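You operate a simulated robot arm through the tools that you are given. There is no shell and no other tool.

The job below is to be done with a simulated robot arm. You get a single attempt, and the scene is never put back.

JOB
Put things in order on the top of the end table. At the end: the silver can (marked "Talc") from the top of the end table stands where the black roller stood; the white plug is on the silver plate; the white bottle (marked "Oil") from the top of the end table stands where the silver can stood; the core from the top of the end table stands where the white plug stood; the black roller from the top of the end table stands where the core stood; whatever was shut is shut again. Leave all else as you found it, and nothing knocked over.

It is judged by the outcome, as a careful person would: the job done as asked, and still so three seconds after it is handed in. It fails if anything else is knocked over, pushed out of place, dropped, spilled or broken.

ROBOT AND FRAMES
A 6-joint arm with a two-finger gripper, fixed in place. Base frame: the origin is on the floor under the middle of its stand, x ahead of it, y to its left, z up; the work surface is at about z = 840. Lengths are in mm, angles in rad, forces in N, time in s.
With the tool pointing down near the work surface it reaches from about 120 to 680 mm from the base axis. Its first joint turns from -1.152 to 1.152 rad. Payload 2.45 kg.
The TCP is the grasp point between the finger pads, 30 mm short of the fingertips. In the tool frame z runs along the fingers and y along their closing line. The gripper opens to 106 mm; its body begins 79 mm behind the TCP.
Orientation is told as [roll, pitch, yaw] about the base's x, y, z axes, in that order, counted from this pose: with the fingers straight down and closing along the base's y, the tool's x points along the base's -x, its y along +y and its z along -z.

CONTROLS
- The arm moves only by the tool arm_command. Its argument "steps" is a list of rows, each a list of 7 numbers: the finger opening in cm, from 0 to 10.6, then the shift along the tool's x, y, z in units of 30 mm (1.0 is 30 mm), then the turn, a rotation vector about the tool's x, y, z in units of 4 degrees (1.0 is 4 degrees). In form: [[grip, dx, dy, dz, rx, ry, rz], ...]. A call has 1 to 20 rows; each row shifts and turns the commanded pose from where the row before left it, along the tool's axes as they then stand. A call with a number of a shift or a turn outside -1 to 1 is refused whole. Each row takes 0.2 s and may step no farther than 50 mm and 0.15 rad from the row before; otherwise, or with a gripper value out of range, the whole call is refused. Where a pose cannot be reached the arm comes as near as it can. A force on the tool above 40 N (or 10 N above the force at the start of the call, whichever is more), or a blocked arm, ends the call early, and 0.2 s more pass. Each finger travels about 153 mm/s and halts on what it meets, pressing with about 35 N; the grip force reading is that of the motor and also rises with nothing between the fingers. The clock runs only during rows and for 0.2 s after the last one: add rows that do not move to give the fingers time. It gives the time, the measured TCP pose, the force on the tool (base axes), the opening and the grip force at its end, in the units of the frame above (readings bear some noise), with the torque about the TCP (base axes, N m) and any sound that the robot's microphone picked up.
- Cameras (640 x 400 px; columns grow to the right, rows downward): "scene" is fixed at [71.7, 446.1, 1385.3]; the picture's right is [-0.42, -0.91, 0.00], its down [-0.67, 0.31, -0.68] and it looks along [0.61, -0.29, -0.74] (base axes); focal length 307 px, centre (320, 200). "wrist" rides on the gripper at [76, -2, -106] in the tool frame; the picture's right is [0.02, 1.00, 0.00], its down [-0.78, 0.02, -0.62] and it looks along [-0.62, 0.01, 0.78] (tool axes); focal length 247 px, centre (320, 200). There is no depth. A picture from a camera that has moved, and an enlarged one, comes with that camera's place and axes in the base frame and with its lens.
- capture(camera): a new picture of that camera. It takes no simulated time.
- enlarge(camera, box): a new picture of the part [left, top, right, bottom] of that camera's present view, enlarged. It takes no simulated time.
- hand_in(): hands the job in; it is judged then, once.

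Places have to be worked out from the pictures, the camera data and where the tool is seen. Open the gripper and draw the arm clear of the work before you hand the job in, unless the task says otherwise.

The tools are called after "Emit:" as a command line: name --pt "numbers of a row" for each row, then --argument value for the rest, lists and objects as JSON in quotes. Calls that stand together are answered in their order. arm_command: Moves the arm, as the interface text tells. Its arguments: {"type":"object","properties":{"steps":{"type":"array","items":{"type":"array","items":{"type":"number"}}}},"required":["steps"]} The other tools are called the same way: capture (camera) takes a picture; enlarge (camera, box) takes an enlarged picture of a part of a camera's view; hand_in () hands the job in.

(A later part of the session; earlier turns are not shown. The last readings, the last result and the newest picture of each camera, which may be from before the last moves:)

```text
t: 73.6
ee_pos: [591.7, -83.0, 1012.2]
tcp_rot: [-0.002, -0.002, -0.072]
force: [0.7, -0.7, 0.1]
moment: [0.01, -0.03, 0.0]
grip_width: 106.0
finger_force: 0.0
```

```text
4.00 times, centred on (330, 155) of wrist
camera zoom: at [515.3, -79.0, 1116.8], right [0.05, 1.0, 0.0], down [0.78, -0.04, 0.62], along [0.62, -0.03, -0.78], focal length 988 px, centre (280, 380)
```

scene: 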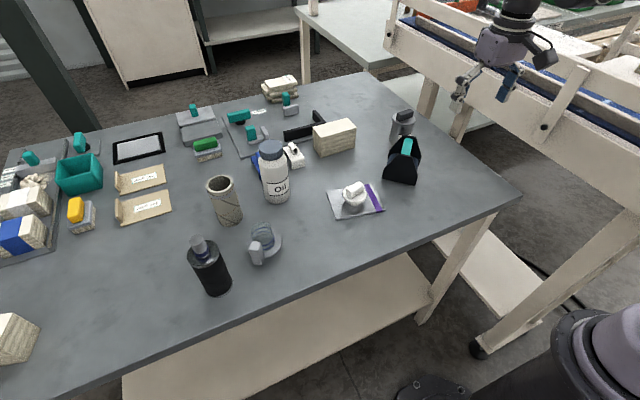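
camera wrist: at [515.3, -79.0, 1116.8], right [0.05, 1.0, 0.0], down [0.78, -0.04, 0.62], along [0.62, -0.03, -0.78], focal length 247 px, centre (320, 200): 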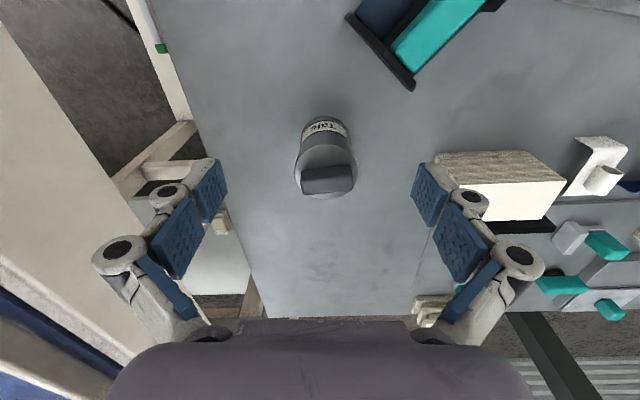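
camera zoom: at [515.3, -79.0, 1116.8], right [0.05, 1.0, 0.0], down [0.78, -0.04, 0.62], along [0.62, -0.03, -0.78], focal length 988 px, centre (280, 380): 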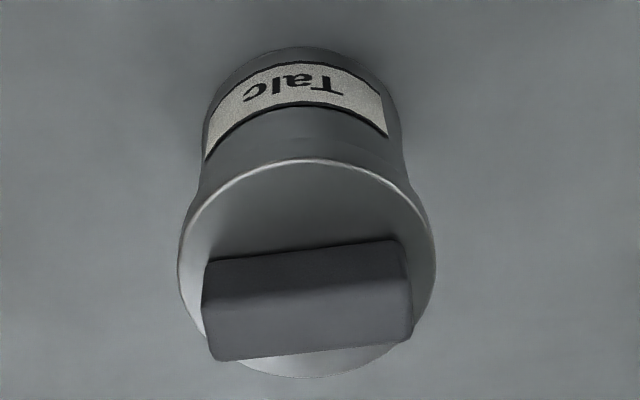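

The Talc can has a separate-looking lid with a bar: rim at z of about 898–910, 65 mm wide, over a narrower body. I don't want to lift it by the lid, so I'll grip the body below the rim with a strongly tilted tool. I set yaw to +20° and tilt to 32° up here, keeping the camera away from the black housing.

Emit:
arm_command --pt "8.6 0 0 0 0 0 -1" --pt "8.6 0 0 0 0 0 -1" --pt "8.6 0 0 0 0 0 -1" --pt "8.6 0 0 0 0 0 -1" --pt "8.6 0 0 0 0 0 -1" --pt "8.6 0 0 0 0 0 -1" --pt "8.6 0 0 0 0 -1 0" --pt "8.6 0 0 0 0 -1 0" --pt "8.6 0 0 0 0 -1 0" --pt "8.6 0 0 0 0 -1 0" --pt "8.6 0 0 0 0 -1 0" --pt "8.6 0 0 0 0 -1 0" --pt "8.6 0 0 0 0 -1 0" --pt "8.6 0 0 0 0 -1 0" --pt "8.6 0 0 0 0 0 0"

Emit:
capture --camera "wrist"

Emit:
capture --camera "scene"

```text
t: 76.8
ee_pos: [591.3, -83.9, 1009.8]
tcp_rot: [-0.002, -0.561, 0.347]
force: [-0.1, -0.4, 0.3]
moment: [-0.01, -0.02, -0.02]
grip_width: 86.0
finger_force: 0.1
```

```text
taken
camera wrist: at [477.6, -125.8, 1059.6], right [-0.36, 0.93, -0.01], down [0.31, 0.13, 0.94], along [0.88, 0.33, -0.33], focal length 247 px, centre (320, 200)
```

wrist: 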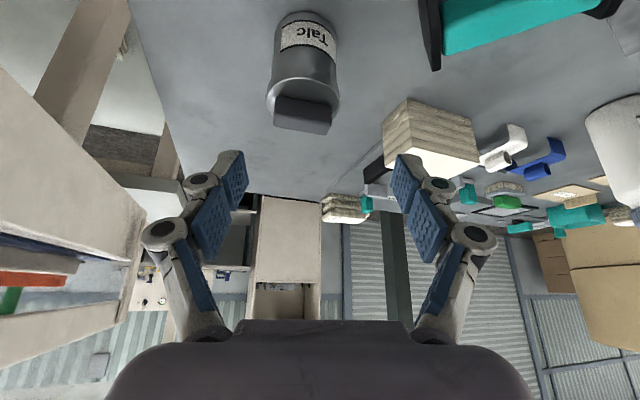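

```text
taken
```

scene: 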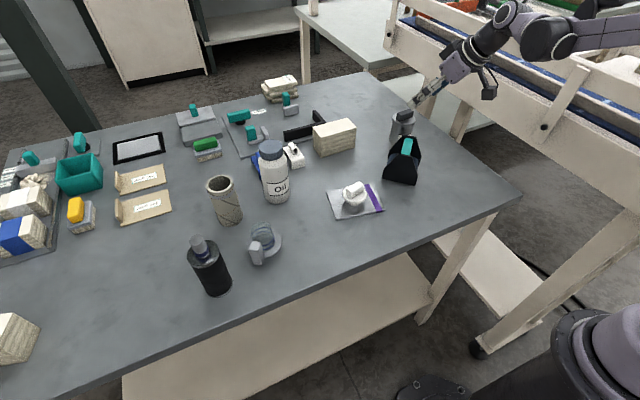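

Emit:
enlarge --camera "wrist" --box '[250, 0, 360, 140]'

Emit:
enlarge --camera "scene" --box '[360, 60, 480, 150]'

```text
2.86 times, centred on (305, 70) of wrist
camera zoom: at [477.6, -125.8, 1059.6], right [-0.36, 0.93, -0.01], down [0.31, 0.13, 0.94], along [0.88, 0.33, -0.33], focal length 706 px, centre (363, 571)
```

zoom: 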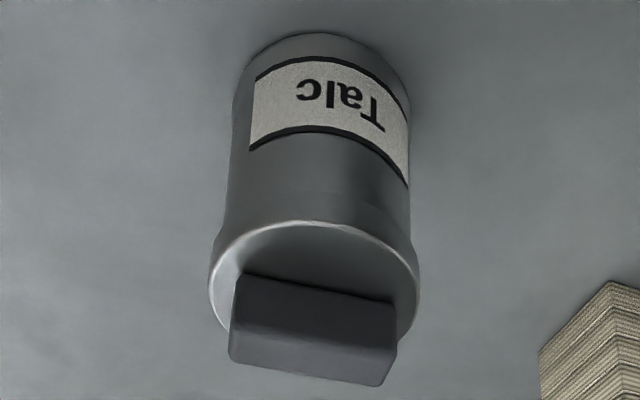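

```text
4.44 times, centred on (420, 105) of scene
camera zoom: at [71.7, 446.1, 1385.3], right [-0.42, -0.91, 0.0], down [-0.67, 0.31, -0.68], along [0.61, -0.29, -0.74], focal length 1365 px, centre (-124, 622)
```

zoom: 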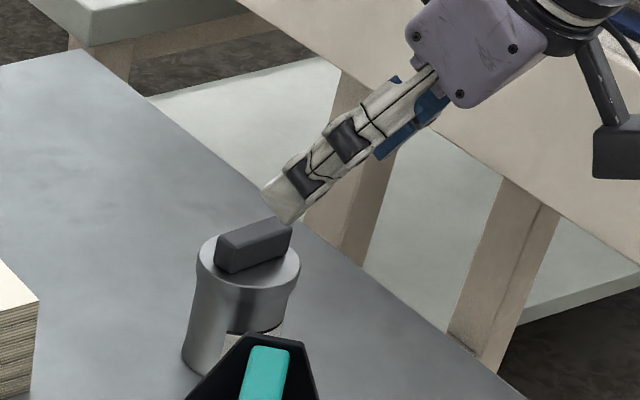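

The view gives the can axis at (645.5,-79.5), lid about 63.5 mm across and body about 54 mm. I move to straddle above it at z≈960 and verify.

Emit:
arm_command --pt "8.6 -0.059 -0.159 0.693 0 0 0" --pt "8.6 -0.059 -0.159 0.693 0 0 0" --pt "8.6 -0.059 -0.159 0.693 0 0 0" --pt "8.6 0 0 0 0 0 0"

Emit:
capture --camera "wrist"

Emit:
enlarge --camera "scene" --box '[360, 60, 480, 150]'

```text
t: 77.8
ee_pos: [631.3, -82.6, 961.3]
tcp_rot: [0.0, -0.562, 0.345]
force: [-1.8, 0.0, 0.1]
moment: [-0.01, 0.01, 0.03]
grip_width: 86.3
finger_force: 0.0
```

```text
taken
camera wrist: at [518.1, -124.7, 1008.6], right [-0.36, 0.93, -0.01], down [0.31, 0.13, 0.94], along [0.88, 0.33, -0.33], focal length 247 px, centre (320, 200)
```

wrist: 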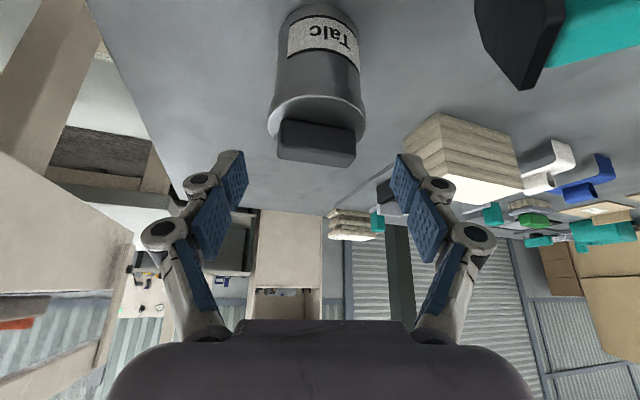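

```text
4.44 times, centred on (420, 105) of scene
camera zoom: at [71.7, 446.1, 1385.3], right [-0.42, -0.91, 0.0], down [-0.67, 0.31, -0.68], along [0.61, -0.29, -0.74], focal length 1365 px, centre (-124, 622)
```

zoom: 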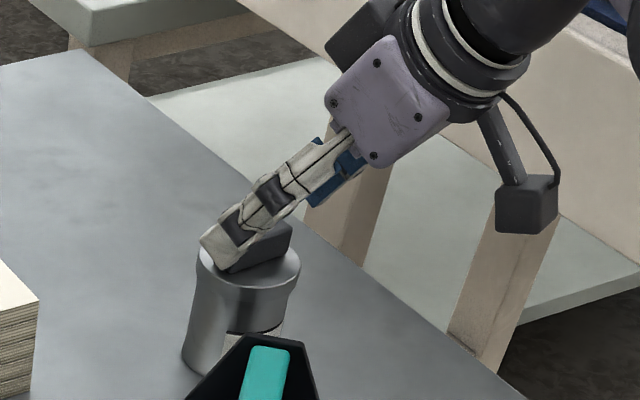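

Emit:
enlarge --camera "wrist" --box '[250, 0, 390, 170]'

```text
2.35 times, centred on (320, 85) of wrist
camera zoom: at [518.1, -124.7, 1008.6], right [-0.36, 0.93, -0.01], down [0.31, 0.13, 0.94], along [0.88, 0.33, -0.33], focal length 581 px, centre (320, 471)
```

zoom: 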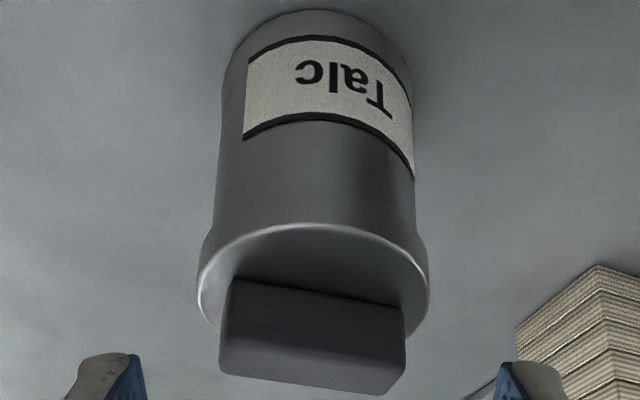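

The alignment is within about 3 mm. I apply that small correction and descend most of the way.

Emit:
arm_command --pt "8.6 0.524 -0.047 0.803 0 0 0" --pt "8.6 0.524 -0.047 0.803 0 0 0" --pt "8.6 0 0 0 0 0 0"

Emit:
capture --camera "wrist"

Emit:
enlarge --camera "scene" --box '[370, 80, 470, 155]'

```text
t: 78.6
ee_pos: [630.4, -84.9, 904.1]
tcp_rot: [-0.002, -0.56, 0.347]
force: [-0.9, -0.5, -0.2]
moment: [0.01, -0.02, 0.01]
grip_width: 85.9
finger_force: 0.0
```

```text
taken
camera wrist: at [518.2, -127.7, 952.5], right [-0.36, 0.93, -0.01], down [0.31, 0.13, 0.94], along [0.88, 0.33, -0.33], focal length 247 px, centre (320, 200)
```

wrist: 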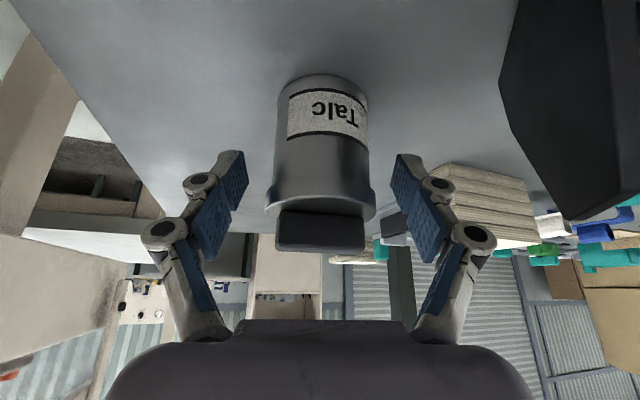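

```text
5.33 times, centred on (420, 118) of scene
camera zoom: at [71.7, 446.1, 1385.3], right [-0.42, -0.91, 0.0], down [-0.67, 0.31, -0.68], along [0.61, -0.29, -0.74], focal length 1638 px, centre (-213, 640)
```

zoom: 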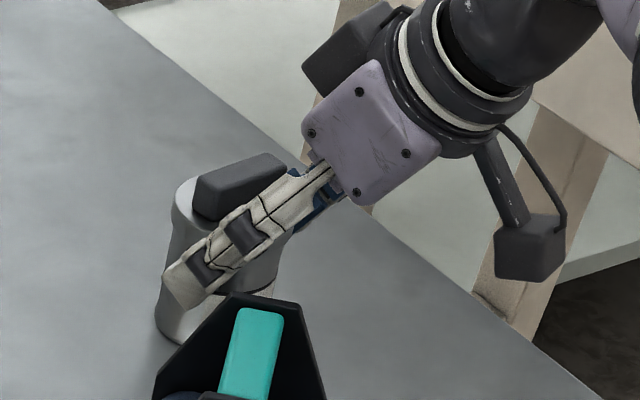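

Well centred. Final descent of 29 mm, so the fingertips sit beside the lower body just above the table.

Emit:
arm_command --pt "8.6 0.257 0 0.41 0 0 0" --pt "8.6 0.257 0 0.41 0 0 0" --pt "8.6 0 0 0 0 0 0"

Emit:
capture --camera "wrist"

Emit:
enlarge --camera "scene" --box '[370, 80, 470, 155]'

```text
t: 79.4
ee_pos: [631.4, -86.6, 872.4]
tcp_rot: [0.0, -0.561, 0.347]
force: [0.4, 0.5, -1.0]
moment: [0.02, 0.02, 0.0]
grip_width: 85.8
finger_force: 0.1
```

```text
taken
camera wrist: at [518.3, -128.6, 923.2], right [-0.36, 0.93, -0.01], down [0.31, 0.13, 0.94], along [0.88, 0.33, -0.33], focal length 247 px, centre (320, 200)
```

wrist: 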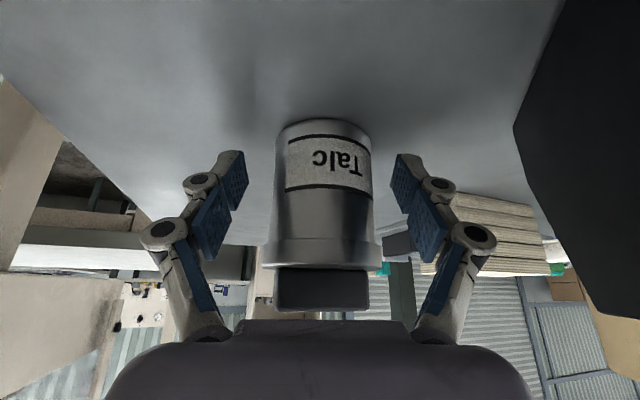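

```text
5.33 times, centred on (420, 118) of scene
camera zoom: at [71.7, 446.1, 1385.3], right [-0.42, -0.91, 0.0], down [-0.67, 0.31, -0.68], along [0.61, -0.29, -0.74], focal length 1638 px, centre (-213, 640)
```

zoom: 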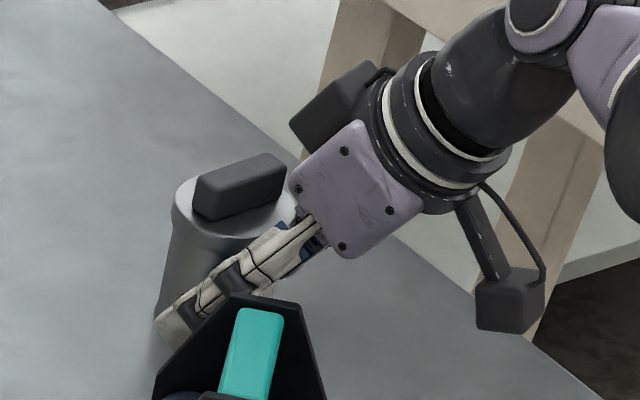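

The fingertips flank the label area well below the lid's rim. Closing on the body.

Emit:
arm_command --pt "7.0 0 0 0 0 0 0" --pt "5.5 0 0 0 0 0 0" --pt "4.5 0 0 0 0 0 0" --pt "4.5 0 0 0 0 0 0" --pt "4.5 0 0 0 0 0 0"

Emit:
capture --camera "wrist"

Emit:
enlarge --camera "scene" --box '[370, 80, 470, 155]'

```text
t: 80.6
ee_pos: [631.6, -85.3, 874.9]
tcp_rot: [-0.002, -0.561, 0.349]
force: [-0.5, 1.2, 1.5]
moment: [-0.06, -0.02, -0.01]
grip_width: 56.7
finger_force: 35.2
```

```text
taken
camera wrist: at [518.4, -128.5, 923.5], right [-0.36, 0.93, -0.01], down [0.31, 0.13, 0.94], along [0.88, 0.33, -0.33], focal length 247 px, centre (320, 200)
```

wrist: 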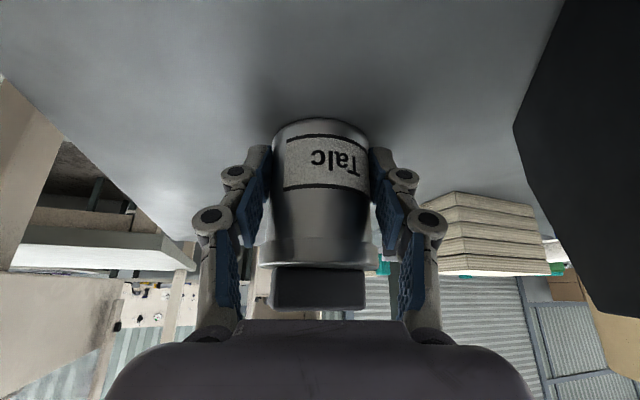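

```text
5.33 times, centred on (420, 118) of scene
camera zoom: at [71.6, 446.1, 1385.3], right [-0.42, -0.91, 0.0], down [-0.67, 0.31, -0.68], along [0.61, -0.29, -0.74], focal length 1638 px, centre (-213, 640)
```

zoom: 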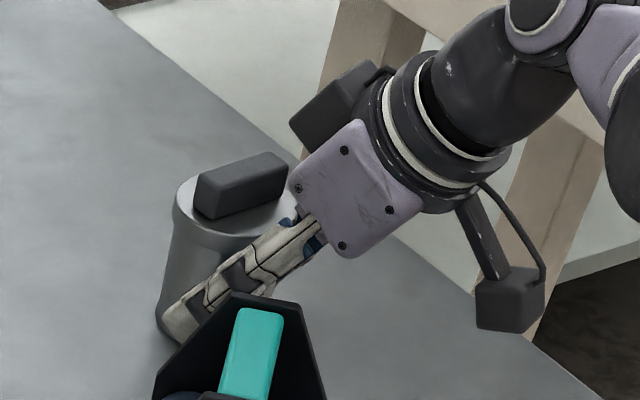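

Gripped on the body. I lift about 10 mm slowly and check that the can comes up whole, with the lid still seated.

Emit:
arm_command --pt "4.5 -0.06 0 -0.094 0 0 0" --pt "4.5 -0.06 0 -0.094 0 0 0" --pt "4.5 -0.06 0 -0.094 0 0 0" --pt "4.5 0 0 0 0 0 0"

Emit:
capture --camera "wrist"

Emit:
enlarge --camera "scene" --box '[370, 80, 470, 155]'

```text
t: 81.6
ee_pos: [631.9, -86.9, 883.5]
tcp_rot: [-0.002, -0.561, 0.346]
force: [-0.4, 0.0, -1.9]
moment: [0.0, 0.0, -0.01]
grip_width: 56.4
finger_force: 34.5
```

```text
taken
camera wrist: at [518.6, -129.3, 932.8], right [-0.36, 0.93, -0.01], down [0.31, 0.13, 0.94], along [0.88, 0.33, -0.33], focal length 247 px, centre (320, 200)
```

wrist: 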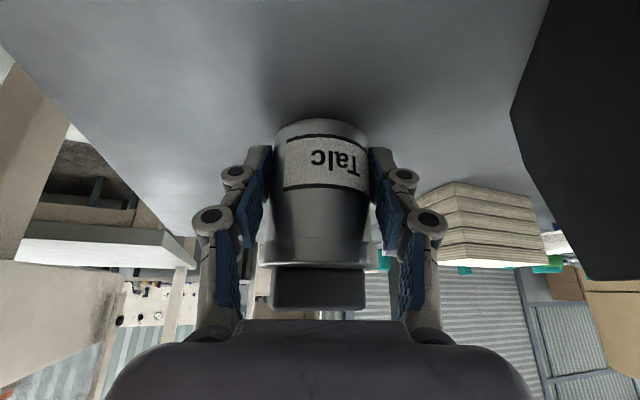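

```text
5.33 times, centred on (420, 118) of scene
camera zoom: at [71.7, 446.1, 1385.3], right [-0.42, -0.91, 0.0], down [-0.67, 0.31, -0.68], along [0.61, -0.29, -0.74], focal length 1638 px, centre (-213, 640)
```

zoom: 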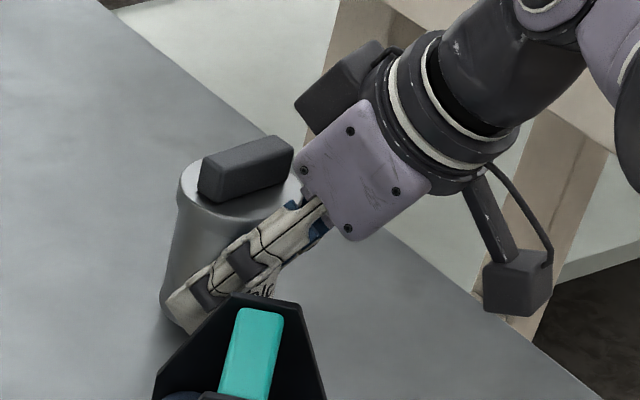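

The can came up whole, with the lid seated, at about 1.9 N. I raise it well above the black housing, then carry it inward to above the roller's old spot.

Emit:
arm_command --pt "4.5 -0.23 0 -0.37 0 0 0" --pt "4.5 -0.465 0 -0.741 0 0 0" --pt "4.5 -0.465 0 -0.741 0 0 0" --pt "4.5 -0.465 0 -0.741 0 0 0" --pt "4.5 -0.23 0 -0.37 0 0 0" --pt "4.5 0.4 0.178 -0.251 0 0 0" --pt "4.5 0.8 0.355 -0.502 0 0 0" --pt "4.5 0.8 0.355 -0.502 0 0 0" --pt "4.5 0.8 0.355 -0.502 0 0 0" --pt "4.5 0.8 0.355 -0.502 0 0 0" --pt "4.5 0.8 0.355 -0.502 0 0 0" --pt "4.5 0.8 0.355 -0.502 0 0 0" --pt "4.5 0.8 0.355 -0.502 0 0 0" --pt "4.5 0.4 0.178 -0.251 0 0 0" --pt "4.5 0 0 0 0 0 0"

Emit:
capture --camera "wrist"

Emit:
capture --camera "scene"

```text
t: 84.8
ee_pos: [390.5, -85.3, 989.0]
tcp_rot: [-0.002, -0.56, 0.35]
force: [0.2, -0.6, -2.2]
moment: [0.01, 0.01, -0.03]
grip_width: 56.3
finger_force: 35.3
```

```text
taken
camera wrist: at [276.1, -127.0, 1038.8], right [-0.36, 0.93, -0.01], down [0.31, 0.13, 0.94], along [0.88, 0.33, -0.33], focal length 247 px, centre (320, 200)
```

wrist: 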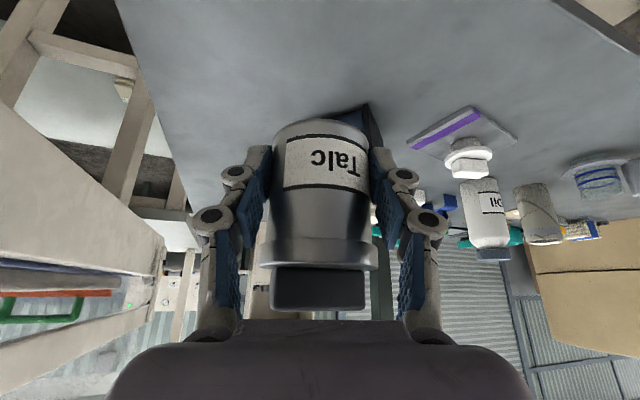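

```text
taken
```

scene: 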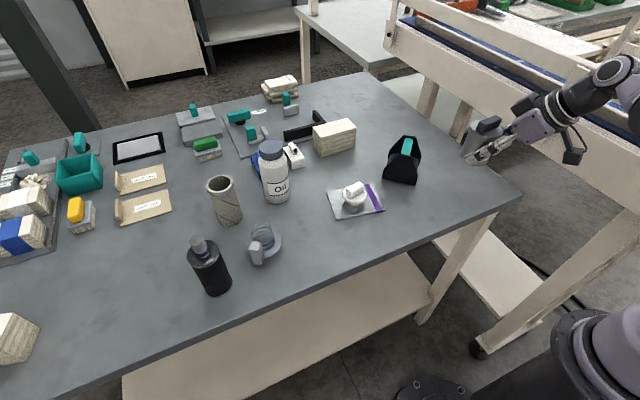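

The can is upright above the roller's old spot. I lower to about 4 mm above contact.

Emit:
arm_command --pt "4.5 0.393 0.011 0.627 0 0 0" --pt "4.5 0.393 0.011 0.627 0 0 0" --pt "4.5 0.393 0.011 0.627 0 0 0" --pt "4.5 0.393 0.011 0.627 0 0 0" --pt "4.5 0.393 0.011 0.627 0 0 0" --pt "4.5 0 0 0 0 0 0"

Emit:
enlarge --camera "scene" --box '[410, 110, 530, 210]'

```text
t: 86.2
ee_pos: [389.5, -81.9, 875.5]
tcp_rot: [-0.003, -0.559, 0.347]
force: [0.3, -0.2, -1.9]
moment: [-0.01, 0.02, -0.01]
grip_width: 56.1
finger_force: 35.0
```

```text
4.00 times, centred on (470, 160) of scene
camera zoom: at [71.7, 446.1, 1385.3], right [-0.42, -0.91, 0.0], down [-0.67, 0.31, -0.68], along [0.61, -0.29, -0.74], focal length 1229 px, centre (-280, 360)
```

zoom: 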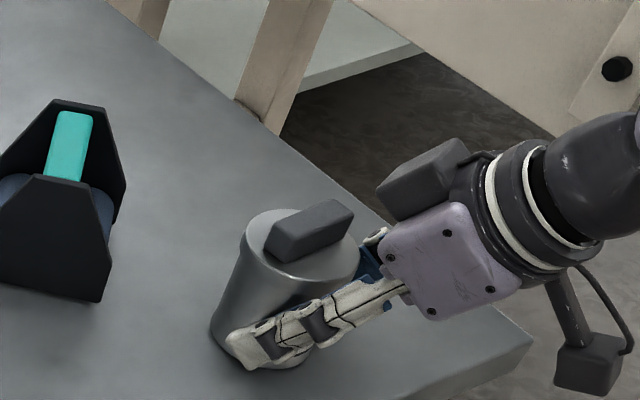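

Emit:
arm_command --pt "4.5 0.014 0 0.022 0 0 0" --pt "4.5 0.014 0 0.022 0 0 0" --pt "4.5 0 0 0 0 0 0"

```text
t: 87.0
ee_pos: [390.6, -82.7, 874.9]
tcp_rot: [-0.001, -0.561, 0.347]
force: [-0.6, 0.7, -0.9]
moment: [-0.02, 0.04, -0.01]
grip_width: 56.6
finger_force: 34.7
```

Emit:
arm_command --pt "4.5 0.012 0 0.019 0 0 0" --pt "4.5 0.012 0 0.019 0 0 0" --pt "4.5 0 0 0 0 0 0"

```text
t: 87.8
ee_pos: [389.2, -81.4, 874.2]
tcp_rot: [-0.001, -0.56, 0.348]
force: [-2.4, 1.3, 9.0]
moment: [-0.17, -0.12, -0.02]
grip_width: 56.5
finger_force: 34.8
```

Contact (9 N). Releasing gently.

Emit:
arm_command --pt "5.9 0 0 0 0 0 0" --pt "6.4 0 0 0 0 0 0" --pt "7.2 0 0 0 0 0 0" --pt "8.6 0 0 0 0 0 0" --pt "9.0 0 0 0 0 0 0" --pt "9.0 0 0 0 0 0 0"

Emit:
capture --camera "wrist"

Emit:
enlarge --camera "scene" --box '[410, 110, 530, 210]'

```text
t: 89.2
ee_pos: [389.2, -83.0, 873.9]
tcp_rot: [-0.003, -0.559, 0.347]
force: [1.0, -1.0, -0.4]
moment: [0.0, 0.01, 0.01]
grip_width: 89.9
finger_force: 0.1
```

```text
taken
camera wrist: at [276.1, -124.9, 923.4], right [-0.36, 0.93, -0.01], down [0.31, 0.13, 0.94], along [0.88, 0.33, -0.33], focal length 247 px, centre (320, 200)
```

wrist: 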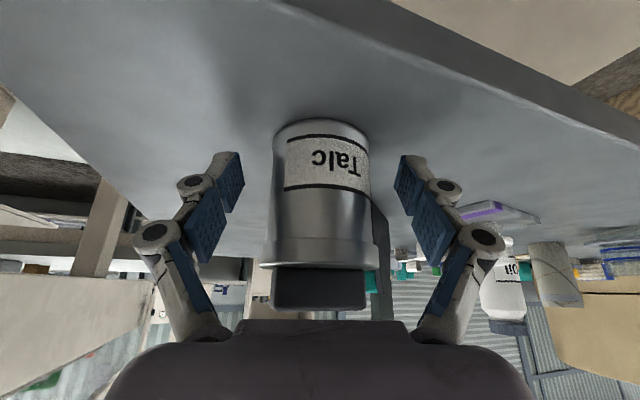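

```text
4.00 times, centred on (470, 160) of scene
camera zoom: at [71.7, 446.1, 1385.3], right [-0.42, -0.91, 0.0], down [-0.67, 0.31, -0.68], along [0.61, -0.29, -0.74], focal length 1229 px, centre (-280, 360)
```

zoom: 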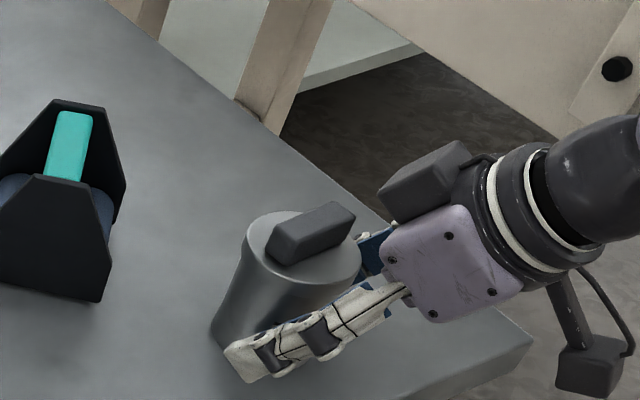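

The can stands upright with its lid on. I back out along the tool axis, then return the tool to vertical at a safe height.

Emit:
arm_command --pt "9.5 0 0 -0.6 0 0 0" --pt "10.0 0 0 -0.9 0 0 0" --pt "10.6 -0.3 0 -0.9 0 0 0" --pt "10.6 -0.3 0 -0.9 0 0 0" --pt "10.6 -0.4 0 -0.9 0 0 0" --pt "10.6 -0.4 0 -0.9 0 0 0" --pt "10.6 0 0 0 0 1 0" --pt "10.6 0 0 0 0 1 0" --pt "10.6 0 0 0 0 1 0" --pt "10.6 0 0 0 0 1 0" --pt "10.6 0 0 0 0 1 0" --pt "10.6 0 0 0 0 1 0" --pt "10.6 0 0 0 0 1 0" --pt "10.6 0 0 0 0 1 0" --pt "10.6 0 0 0 0 0 0"

Emit:
capture --camera "wrist"

Emit:
capture --camera "scene"

```text
t: 92.4
ee_pos: [345.9, -97.9, 1026.7]
tcp_rot: [-0.002, -0.001, 0.347]
force: [-0.5, 0.4, 0.8]
moment: [0.0, 0.03, -0.01]
grip_width: 106.3
finger_force: 0.1
```

```text
taken
camera wrist: at [274.6, -125.1, 1132.0], right [-0.36, 0.93, 0.0], down [0.73, 0.28, 0.62], along [0.58, 0.22, -0.78], focal length 247 px, centre (320, 200)
```

wrist: 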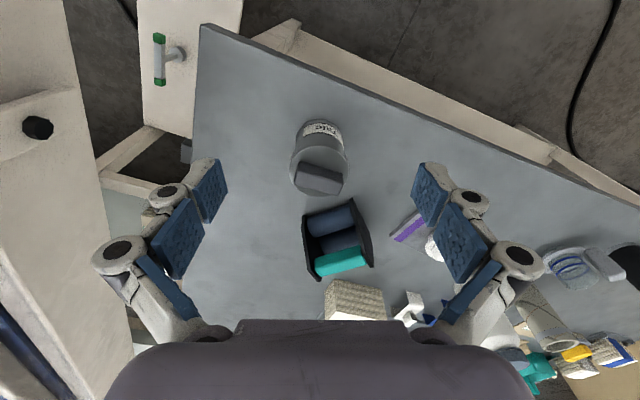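

```text
taken
```

scene: 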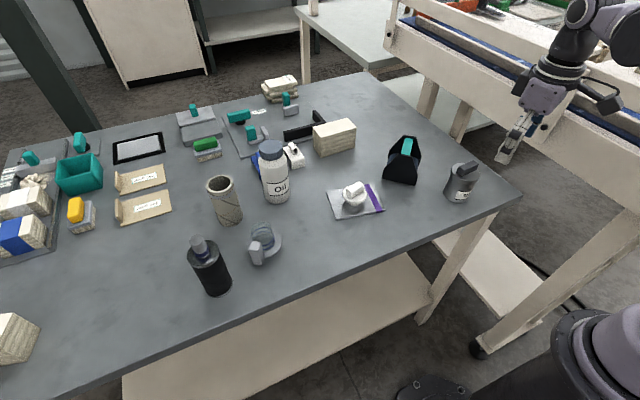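

The can stands at the roller's old place. Now the bottle: I set yaw to 28° and a 16° outward tilt, and travel high to near the bottle.

Emit:
arm_command --pt "10.6 0 0 0 0 0 -1" --pt "10.6 0 0 0 0 0 -1" --pt "10.6 0 0 0 0 -1 0" --pt "10.6 0 0 0 0 -1 0" --pt "10.6 0 0 0 0 -1 0" --pt "10.6 0 0 0 0 -1 0" --pt "10.6 -0.85 0.659 0.1 0 0 0" --pt "10.6 -0.948 0.659 0.21 0 0 0" --pt "10.6 -0.948 0.659 0.21 0 0 0" --pt "10.6 -0.948 0.659 0.21 0 0 0" --pt "10.6 -0.948 0.659 0.21 0 0 0" --pt "10.6 -0.948 0.659 0.21 0 0 0" --pt "10.6 -0.948 0.659 0.21 0 0 0" --pt "10.6 -0.948 0.659 0.21 0 0 0" --pt "10.6 -0.948 0.659 0.21 0 0 0" --pt "10.6 -0.948 0.659 0.21 0 0 0" --pt "10.6 0 0 0 0 0 0"

Emit:
capture --camera "wrist"

Emit:
capture --camera "scene"

```text
t: 96.0
ee_pos: [506.5, 209.0, 1045.9]
tcp_rot: [0.0, -0.28, 0.488]
force: [-0.5, 0.1, 0.0]
moment: [-0.01, 0.05, -0.03]
grip_width: 105.9
finger_force: 0.0
```

```text
taken
camera wrist: at [416.8, 161.0, 1126.7], right [-0.49, 0.87, -0.01], down [0.5, 0.29, 0.81], along [0.71, 0.39, -0.58], focal length 247 px, centre (320, 200)
```

wrist: 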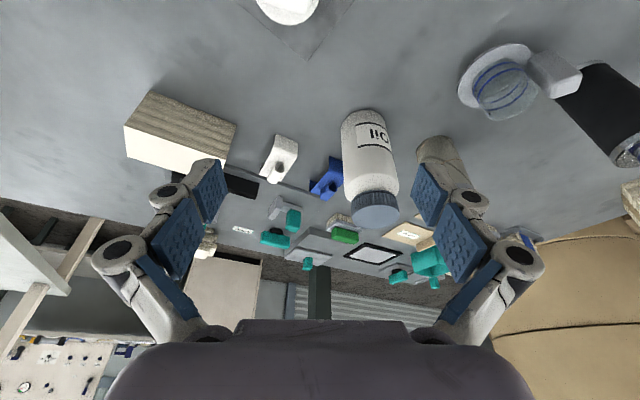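

```text
taken
```

scene: 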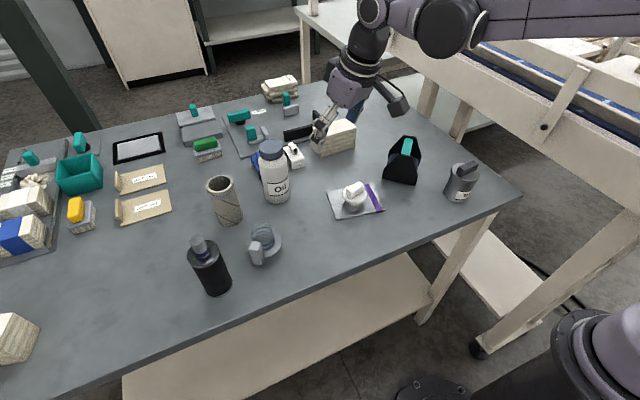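

Emit:
enlarge --camera "wrist" --box '[310, 95, 420, 235]'

Emit:
enlarge --camera "scene" --box '[245, 130, 310, 215]'

```text
2.86 times, centred on (365, 165) of wrist
camera zoom: at [416.8, 161.0, 1126.7], right [-0.49, 0.87, -0.01], down [0.5, 0.29, 0.81], along [0.71, 0.39, -0.58], focal length 706 px, centre (191, 300)
```

zoom: 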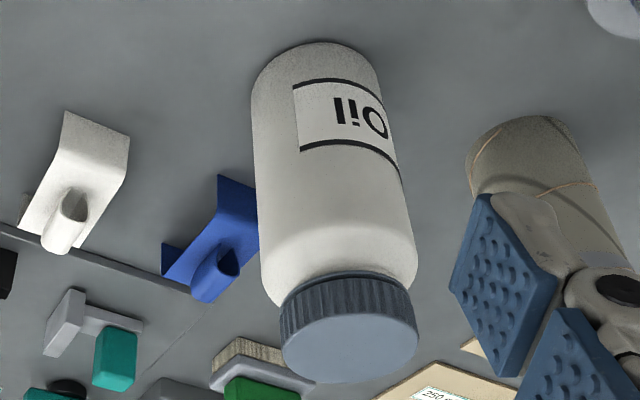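

```text
4.71 times, centred on (278, 172) of scene
camera zoom: at [71.7, 446.1, 1385.3], right [-0.42, -0.91, 0.0], down [-0.67, 0.31, -0.68], along [0.61, -0.29, -0.74], focal length 1446 px, centre (520, 329)
```

zoom: 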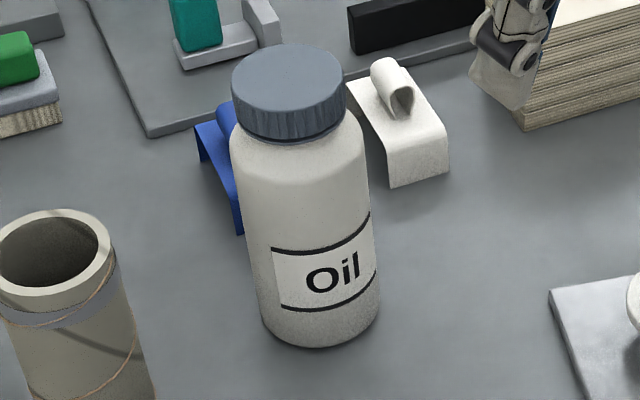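

The bottle axis resolves to (585,321), top at about 983, with a body about 64 mm in diameter. I move directly above it.

Emit:
arm_command --pt "10.6 -0.976 0.518 0.28 0 0 0" --pt "10.6 -0.976 0.518 0.28 0 0 0" --pt "10.6 -0.976 0.518 0.28 0 0 0" --pt "10.6 -0.976 0.518 0.28 0 0 0" --pt "10.6 0 0 0 0 0 0"

Emit:
capture --camera "wrist"

Emit:
enlarge --camera "scene" --box '[190, 90, 350, 220]'

```text
t: 97.2
ee_pos: [585.5, 322.5, 1046.0]
tcp_rot: [-0.003, -0.281, 0.487]
force: [-1.1, 0.8, 0.2]
moment: [-0.01, -0.04, 0.01]
grip_width: 105.9
finger_force: 0.1
```

```text
taken
camera wrist: at [496.2, 274.7, 1126.2], right [-0.49, 0.87, -0.01], down [0.5, 0.29, 0.81], along [0.71, 0.39, -0.58], focal length 247 px, centre (320, 200)
```

wrist: 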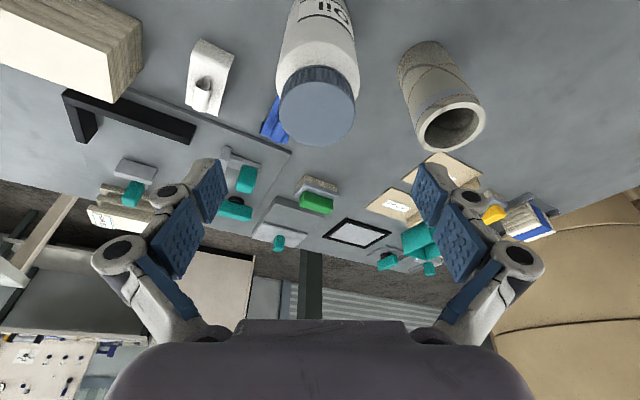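

```text
3.08 times, centred on (270, 155) of scene
camera zoom: at [71.7, 446.1, 1385.3], right [-0.42, -0.91, 0.0], down [-0.67, 0.31, -0.68], along [0.61, -0.29, -0.74], focal length 945 px, centre (474, 338)
```

zoom: 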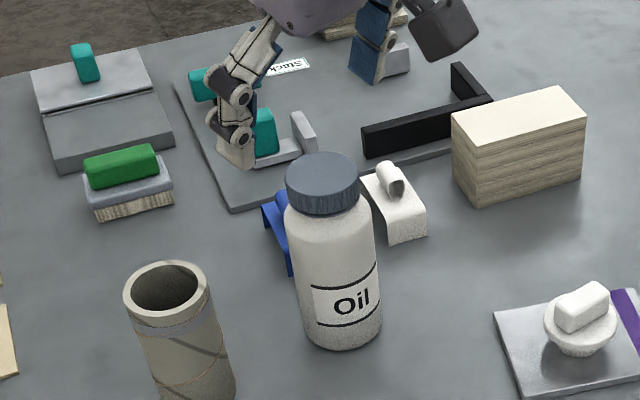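

Emit:
enlarge --camera "wrist" --box '[260, 0, 380, 160]'

```text
2.50 times, centred on (320, 80) of wrist
camera zoom: at [496.2, 274.7, 1126.2], right [-0.49, 0.87, -0.01], down [0.5, 0.29, 0.81], along [0.71, 0.39, -0.58], focal length 617 px, centre (320, 500)
```

zoom: 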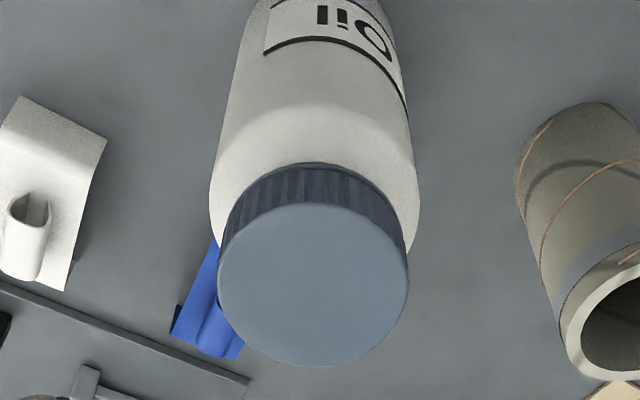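

Aligned within about 2 mm. I narrow the opening to 90 mm (the core stands nearby) and descend part way beside the bottle.

Emit:
arm_command --pt "9.0 0 -0.06 0 0 0 0" --pt "9.0 0.241 0 0.839 0 0 0" --pt "9.0 0.241 0 0.839 0 0 0" --pt "9.0 0.241 0 0.839 0 0 0" --pt "9.0 0 0 0 0 0 0"

Emit:
capture --camera "wrist"

Emit:
enlarge --camera "scene" --box '[190, 100, 350, 230]'

```text
t: 98.4
ee_pos: [584.5, 322.8, 968.3]
tcp_rot: [-0.002, -0.282, 0.486]
force: [0.2, 0.1, -0.4]
moment: [-0.06, -0.01, -0.05]
grip_width: 90.0
finger_force: 0.0
```

```text
taken
camera wrist: at [495.6, 273.0, 1048.7], right [-0.49, 0.87, -0.01], down [0.5, 0.29, 0.81], along [0.71, 0.39, -0.58], focal length 247 px, centre (320, 200)
```

wrist: 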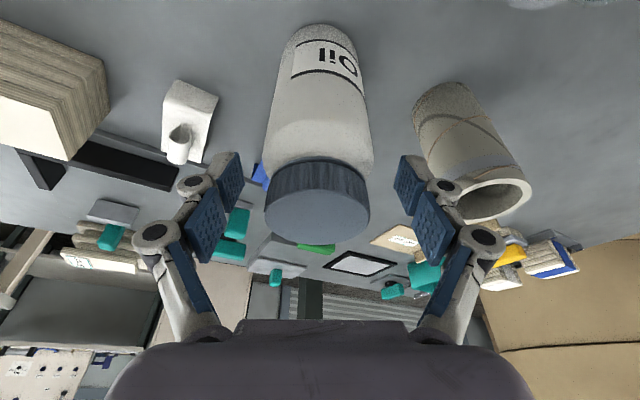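

```text
3.08 times, centred on (270, 165) of scene
camera zoom: at [71.7, 446.1, 1385.3], right [-0.42, -0.91, 0.0], down [-0.67, 0.31, -0.68], along [0.61, -0.29, -0.74], focal length 945 px, centre (474, 308)
```

zoom: 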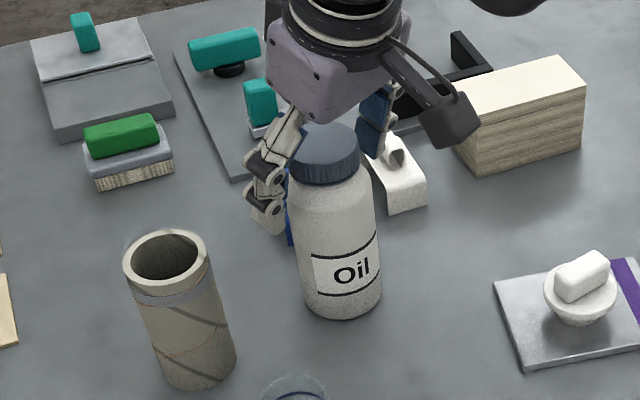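

Centred. I continue down to TCP z≈918, leaving the palm just above the cap.

Emit:
arm_command --pt "9.0 0.23 0 0.8 0 0 0" --pt "9.0 0.23 0 0.8 0 0 0" --pt "9.0 0 0 0 0 0 0"

Emit:
capture --camera "wrist"

Emit:
enlarge --camera "scene" --box '[190, 100, 350, 230]'

```text
t: 99.2
ee_pos: [586.1, 321.4, 918.7]
tcp_rot: [-0.003, -0.28, 0.486]
force: [-0.4, 0.4, -0.1]
moment: [0.0, 0.0, 0.0]
grip_width: 90.0
finger_force: 0.1
```

```text
taken
camera wrist: at [495.8, 272.4, 998.7], right [-0.49, 0.87, -0.01], down [0.5, 0.29, 0.81], along [0.71, 0.39, -0.58], focal length 247 px, centre (320, 200)
```

wrist: 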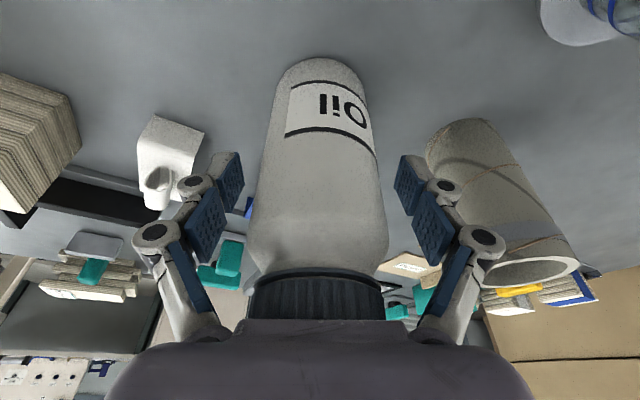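

```text
3.08 times, centred on (270, 165) of scene
camera zoom: at [71.7, 446.1, 1385.3], right [-0.42, -0.91, 0.0], down [-0.67, 0.31, -0.68], along [0.61, -0.29, -0.74], focal length 945 px, centre (474, 308)
```

zoom: 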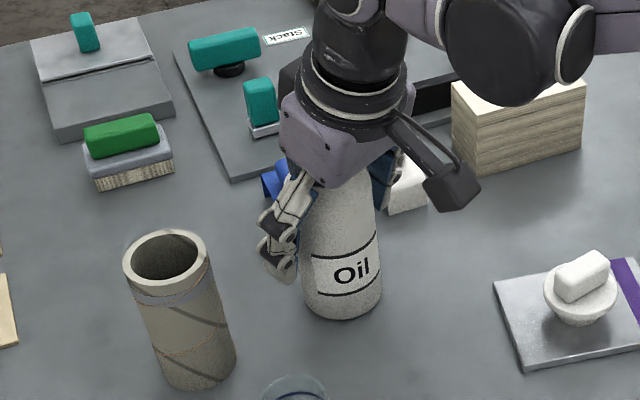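

The bottle is centred between the pads, clear of the neighbours. Closing on its body.

Emit:
arm_command --pt "7.5 0 0 0 0 0 0" --pt "6.0 0 0 0 0 0 0" --pt "5.0 0 0 0 0 0 0" --pt "5.0 0 0 0 0 0 0"

Emit:
arm_command --pt "5.0 -0.046 0 -0.16 0 0 0" --pt "5.0 -0.092 0 -0.32 0 0 0" --pt "5.0 0 0 0 0 0 0"

Emit:
capture --camera "wrist"

Emit:
enlarge --camera "scene" --box '[190, 100, 350, 230]'

```text
t: 100.2
ee_pos: [584.9, 321.3, 918.8]
tcp_rot: [-0.001, -0.281, 0.486]
force: [-0.1, -1.1, 1.4]
moment: [-0.11, -0.02, -0.02]
grip_width: 60.5
finger_force: 34.8
```

```text
t: 101.0
ee_pos: [585.6, 320.9, 933.4]
tcp_rot: [-0.003, -0.281, 0.487]
force: [-0.6, -0.4, -4.1]
moment: [-0.01, 0.01, 0.05]
grip_width: 60.8
finger_force: 34.7
```

```text
taken
camera wrist: at [496.7, 272.6, 1013.9], right [-0.49, 0.87, -0.01], down [0.5, 0.29, 0.81], along [0.71, 0.39, -0.58], focal length 247 px, centre (320, 200)
```

wrist: 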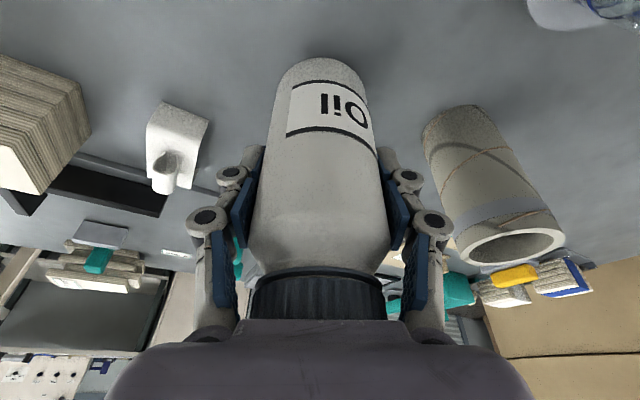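

```text
3.08 times, centred on (270, 165) of scene
camera zoom: at [71.8, 446.1, 1385.3], right [-0.42, -0.91, 0.0], down [-0.67, 0.31, -0.68], along [0.61, -0.29, -0.74], focal length 945 px, centre (474, 308)
```

zoom: 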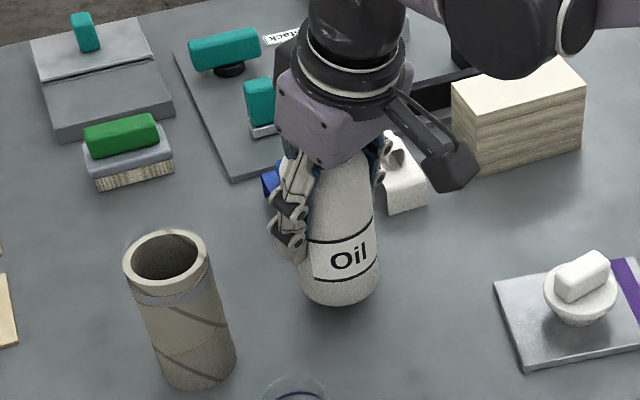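

The bottle is lifted cleanly (4.1 N). I raise it, pull inward, and swing the yaw toward the can's old spot.

Emit:
arm_command --pt "5.0 -0.184 0 -0.641 0 0 0" --pt "5.0 -0.184 0 -0.641 0 0 0" --pt "5.0 0.67 0 -0.687 0 0 0" --pt "5.0 0.67 0 -0.687 0 0 0" --pt "5.0 0.67 0 -0.687 0 0 0" --pt "5.0 0.67 0 -0.687 0 0 0" --pt "5.0 0 0 0 0.2756 0 0.9613" --pt "5.0 0 0 0 0.2756 0 0.9613" --pt "5.0 0 0 0 0.2756 0 0.9613" --pt "5.0 0 0 0 0.2756 0 0.9613" --pt "5.0 0 0 0 0.2756 0 0.9613" --pt "5.0 0 0 0 0.2756 0 0.9613" --pt "5.0 0 0 0 0.2756 0 0.9613" --pt "5.0 0 0 0 0.2756 0 0.9613" --pt "5.0 0 0 0 0.2756 0 0.9613" --pt "5.0 0 0 0 0 0 0"

Emit:
capture --camera "wrist"

Emit:
capture --camera "scene"

```text
t: 104.4
ee_pos: [497.5, 275.1, 1029.0]
tcp_rot: [0.001, -0.281, -0.143]
force: [0.6, 0.3, -3.1]
moment: [0.02, -0.04, -0.01]
grip_width: 60.6
finger_force: 34.9
```

```text
taken
camera wrist: at [396.6, 288.5, 1110.3], right [0.12, 0.99, -0.01], down [0.58, -0.07, 0.81], along [0.81, -0.1, -0.58], focal length 247 px, centre (320, 200)
```

wrist: 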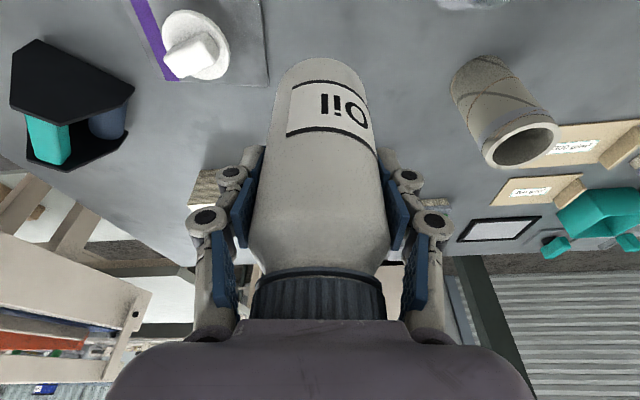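

```text
taken
```

scene: 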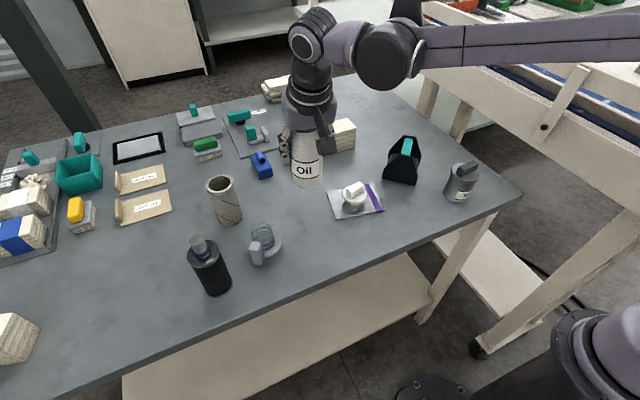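

Emit:
arm_command --pt "5.0 -0.263 -0.459 0.075 0 0 0" --pt "5.0 -0.525 -0.918 0.1505 0 0 0" --pt "5.0 -0.525 -0.918 0.1505 0 0 0" --pt "5.0 -0.525 -0.918 0.1505 0 0 0" --pt "5.0 -0.525 -0.918 0.1505 0 0 0" --pt "5.0 -0.525 -0.918 0.1505 0 0 0" --pt "5.0 -0.525 -0.918 0.1505 0 0 0" --pt "5.0 -0.525 -0.918 0.1505 0 0 0" --pt "5.0 -0.525 -0.918 0.1505 0 0 0" --pt "5.0 -0.525 -0.918 0.1505 0 0 0" --pt "5.0 -0.525 -0.918 0.1505 0 0 0" --pt "5.0 -0.525 -0.918 0.1505 0 0 0" --pt "5.0 -0.263 -0.459 0.075 0 0 0" --pt "5.0 0 0 0 0 0 0"

Emit:
capture --camera "wrist"

Emit:
capture --camera "scene"

```text
t: 107.4
ee_pos: [647.7, -81.2, 1031.9]
tcp_rot: [0.001, -0.279, -0.144]
force: [0.0, 0.3, -3.9]
moment: [-0.01, -0.01, 0.0]
grip_width: 60.7
finger_force: 34.6
```

```text
taken
camera wrist: at [545.8, -68.1, 1112.0], right [0.12, 0.99, -0.01], down [0.58, -0.07, 0.81], along [0.81, -0.1, -0.58], focal length 247 px, centre (320, 200)
```

wrist: 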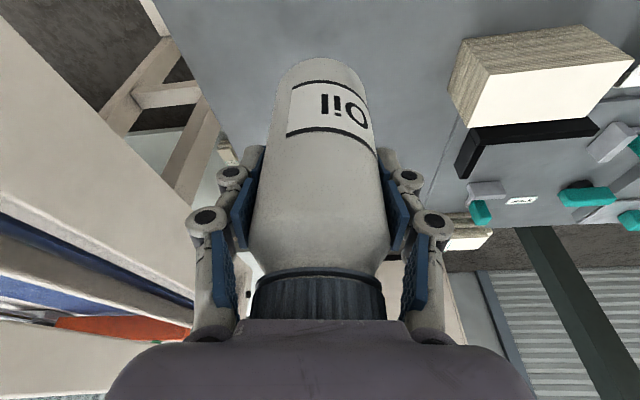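

```text
taken
```

scene: 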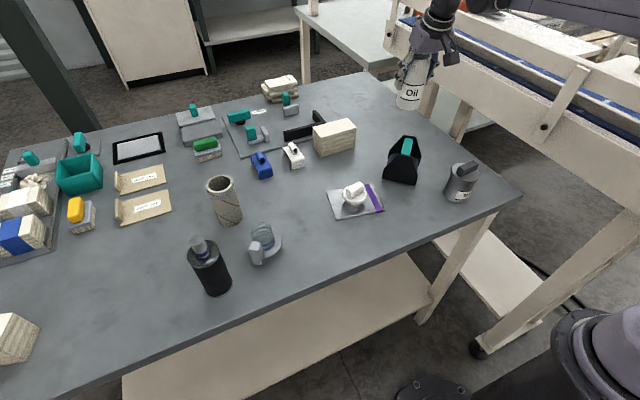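

Over the can's old spot at (645,-80). I lower to about 4 mm above contact (expected at TCP z≈919).

Emit:
arm_command --pt "5.0 0.273 0.007 0.867 0 0 0" --pt "5.0 0.273 0.007 0.867 0 0 0" --pt "5.0 0.273 0.007 0.867 0 0 0" --pt "5.0 0.273 0.007 0.867 0 0 0" --pt "5.0 0 0 0 0 0 0"

Emit:
capture --camera "wrist"

Emit:
enlarge --camera "scene" --box '[350, 60, 480, 170]'

```text
t: 108.6
ee_pos: [642.5, -80.4, 920.1]
tcp_rot: [0.0, -0.28, -0.142]
force: [-0.5, -0.2, -3.7]
moment: [0.0, 0.01, 0.01]
grip_width: 60.7
finger_force: 34.8
```

```text
taken
camera wrist: at [541.5, -65.8, 1001.0], right [0.12, 0.99, -0.01], down [0.58, -0.07, 0.81], along [0.81, -0.1, -0.58], focal length 247 px, centre (320, 200)
```

wrist: 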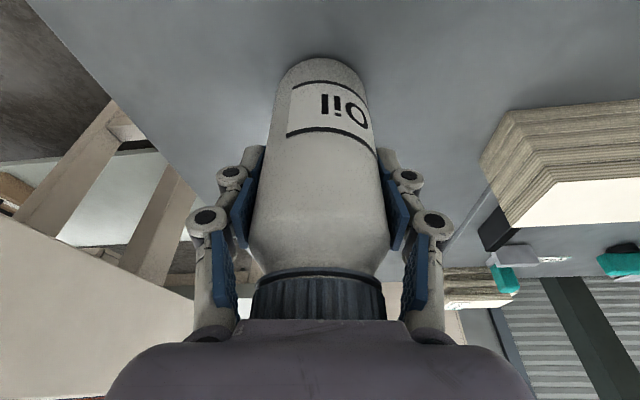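

```text
3.64 times, centred on (415, 115) of scene
camera zoom: at [71.8, 446.1, 1385.3], right [-0.42, -0.91, 0.0], down [-0.67, 0.31, -0.68], along [0.61, -0.29, -0.74], focal length 1117 px, centre (-26, 509)
```

zoom: 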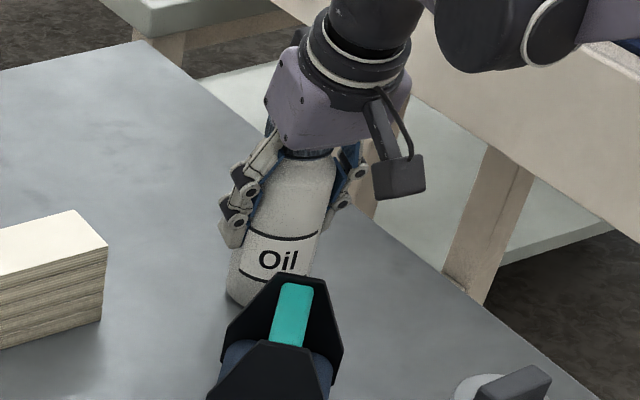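

Very close. I nudge 2 mm outward, then micro-step down to contact.

Emit:
arm_command --pt "5.0 -0.06 0 0.018 0 0 0" --pt "5.0 0.007 0 0.025 0 0 0" --pt "5.0 0 0 0 0 0 0"

```text
t: 109.4
ee_pos: [644.8, -78.8, 919.6]
tcp_rot: [0.002, -0.28, -0.142]
force: [0.5, 0.7, -3.4]
moment: [-0.03, -0.02, 0.0]
grip_width: 60.8
finger_force: 34.9
```

Emit:
arm_command --pt "5.0 0.009 0 0.03 0 0 0" --pt "5.0 0.009 0 0.03 0 0 0" --pt "5.0 0 0 0 0 0 0"

```text
t: 110.2
ee_pos: [645.4, -79.9, 919.8]
tcp_rot: [0.0, -0.28, -0.144]
force: [-0.3, 0.1, -3.3]
moment: [-0.02, -0.01, 0.04]
grip_width: 60.6
finger_force: 34.4
```

Emit:
arm_command --pt "5.0 0.008 0 0.027 0 0 0" --pt "5.0 0 0 0 0 0 0"

```text
t: 110.8
ee_pos: [646.0, -80.4, 918.8]
tcp_rot: [-0.001, -0.28, -0.142]
force: [-1.7, 0.0, 5.0]
moment: [-0.18, 0.18, -0.01]
grip_width: 60.6
finger_force: 35.2
```

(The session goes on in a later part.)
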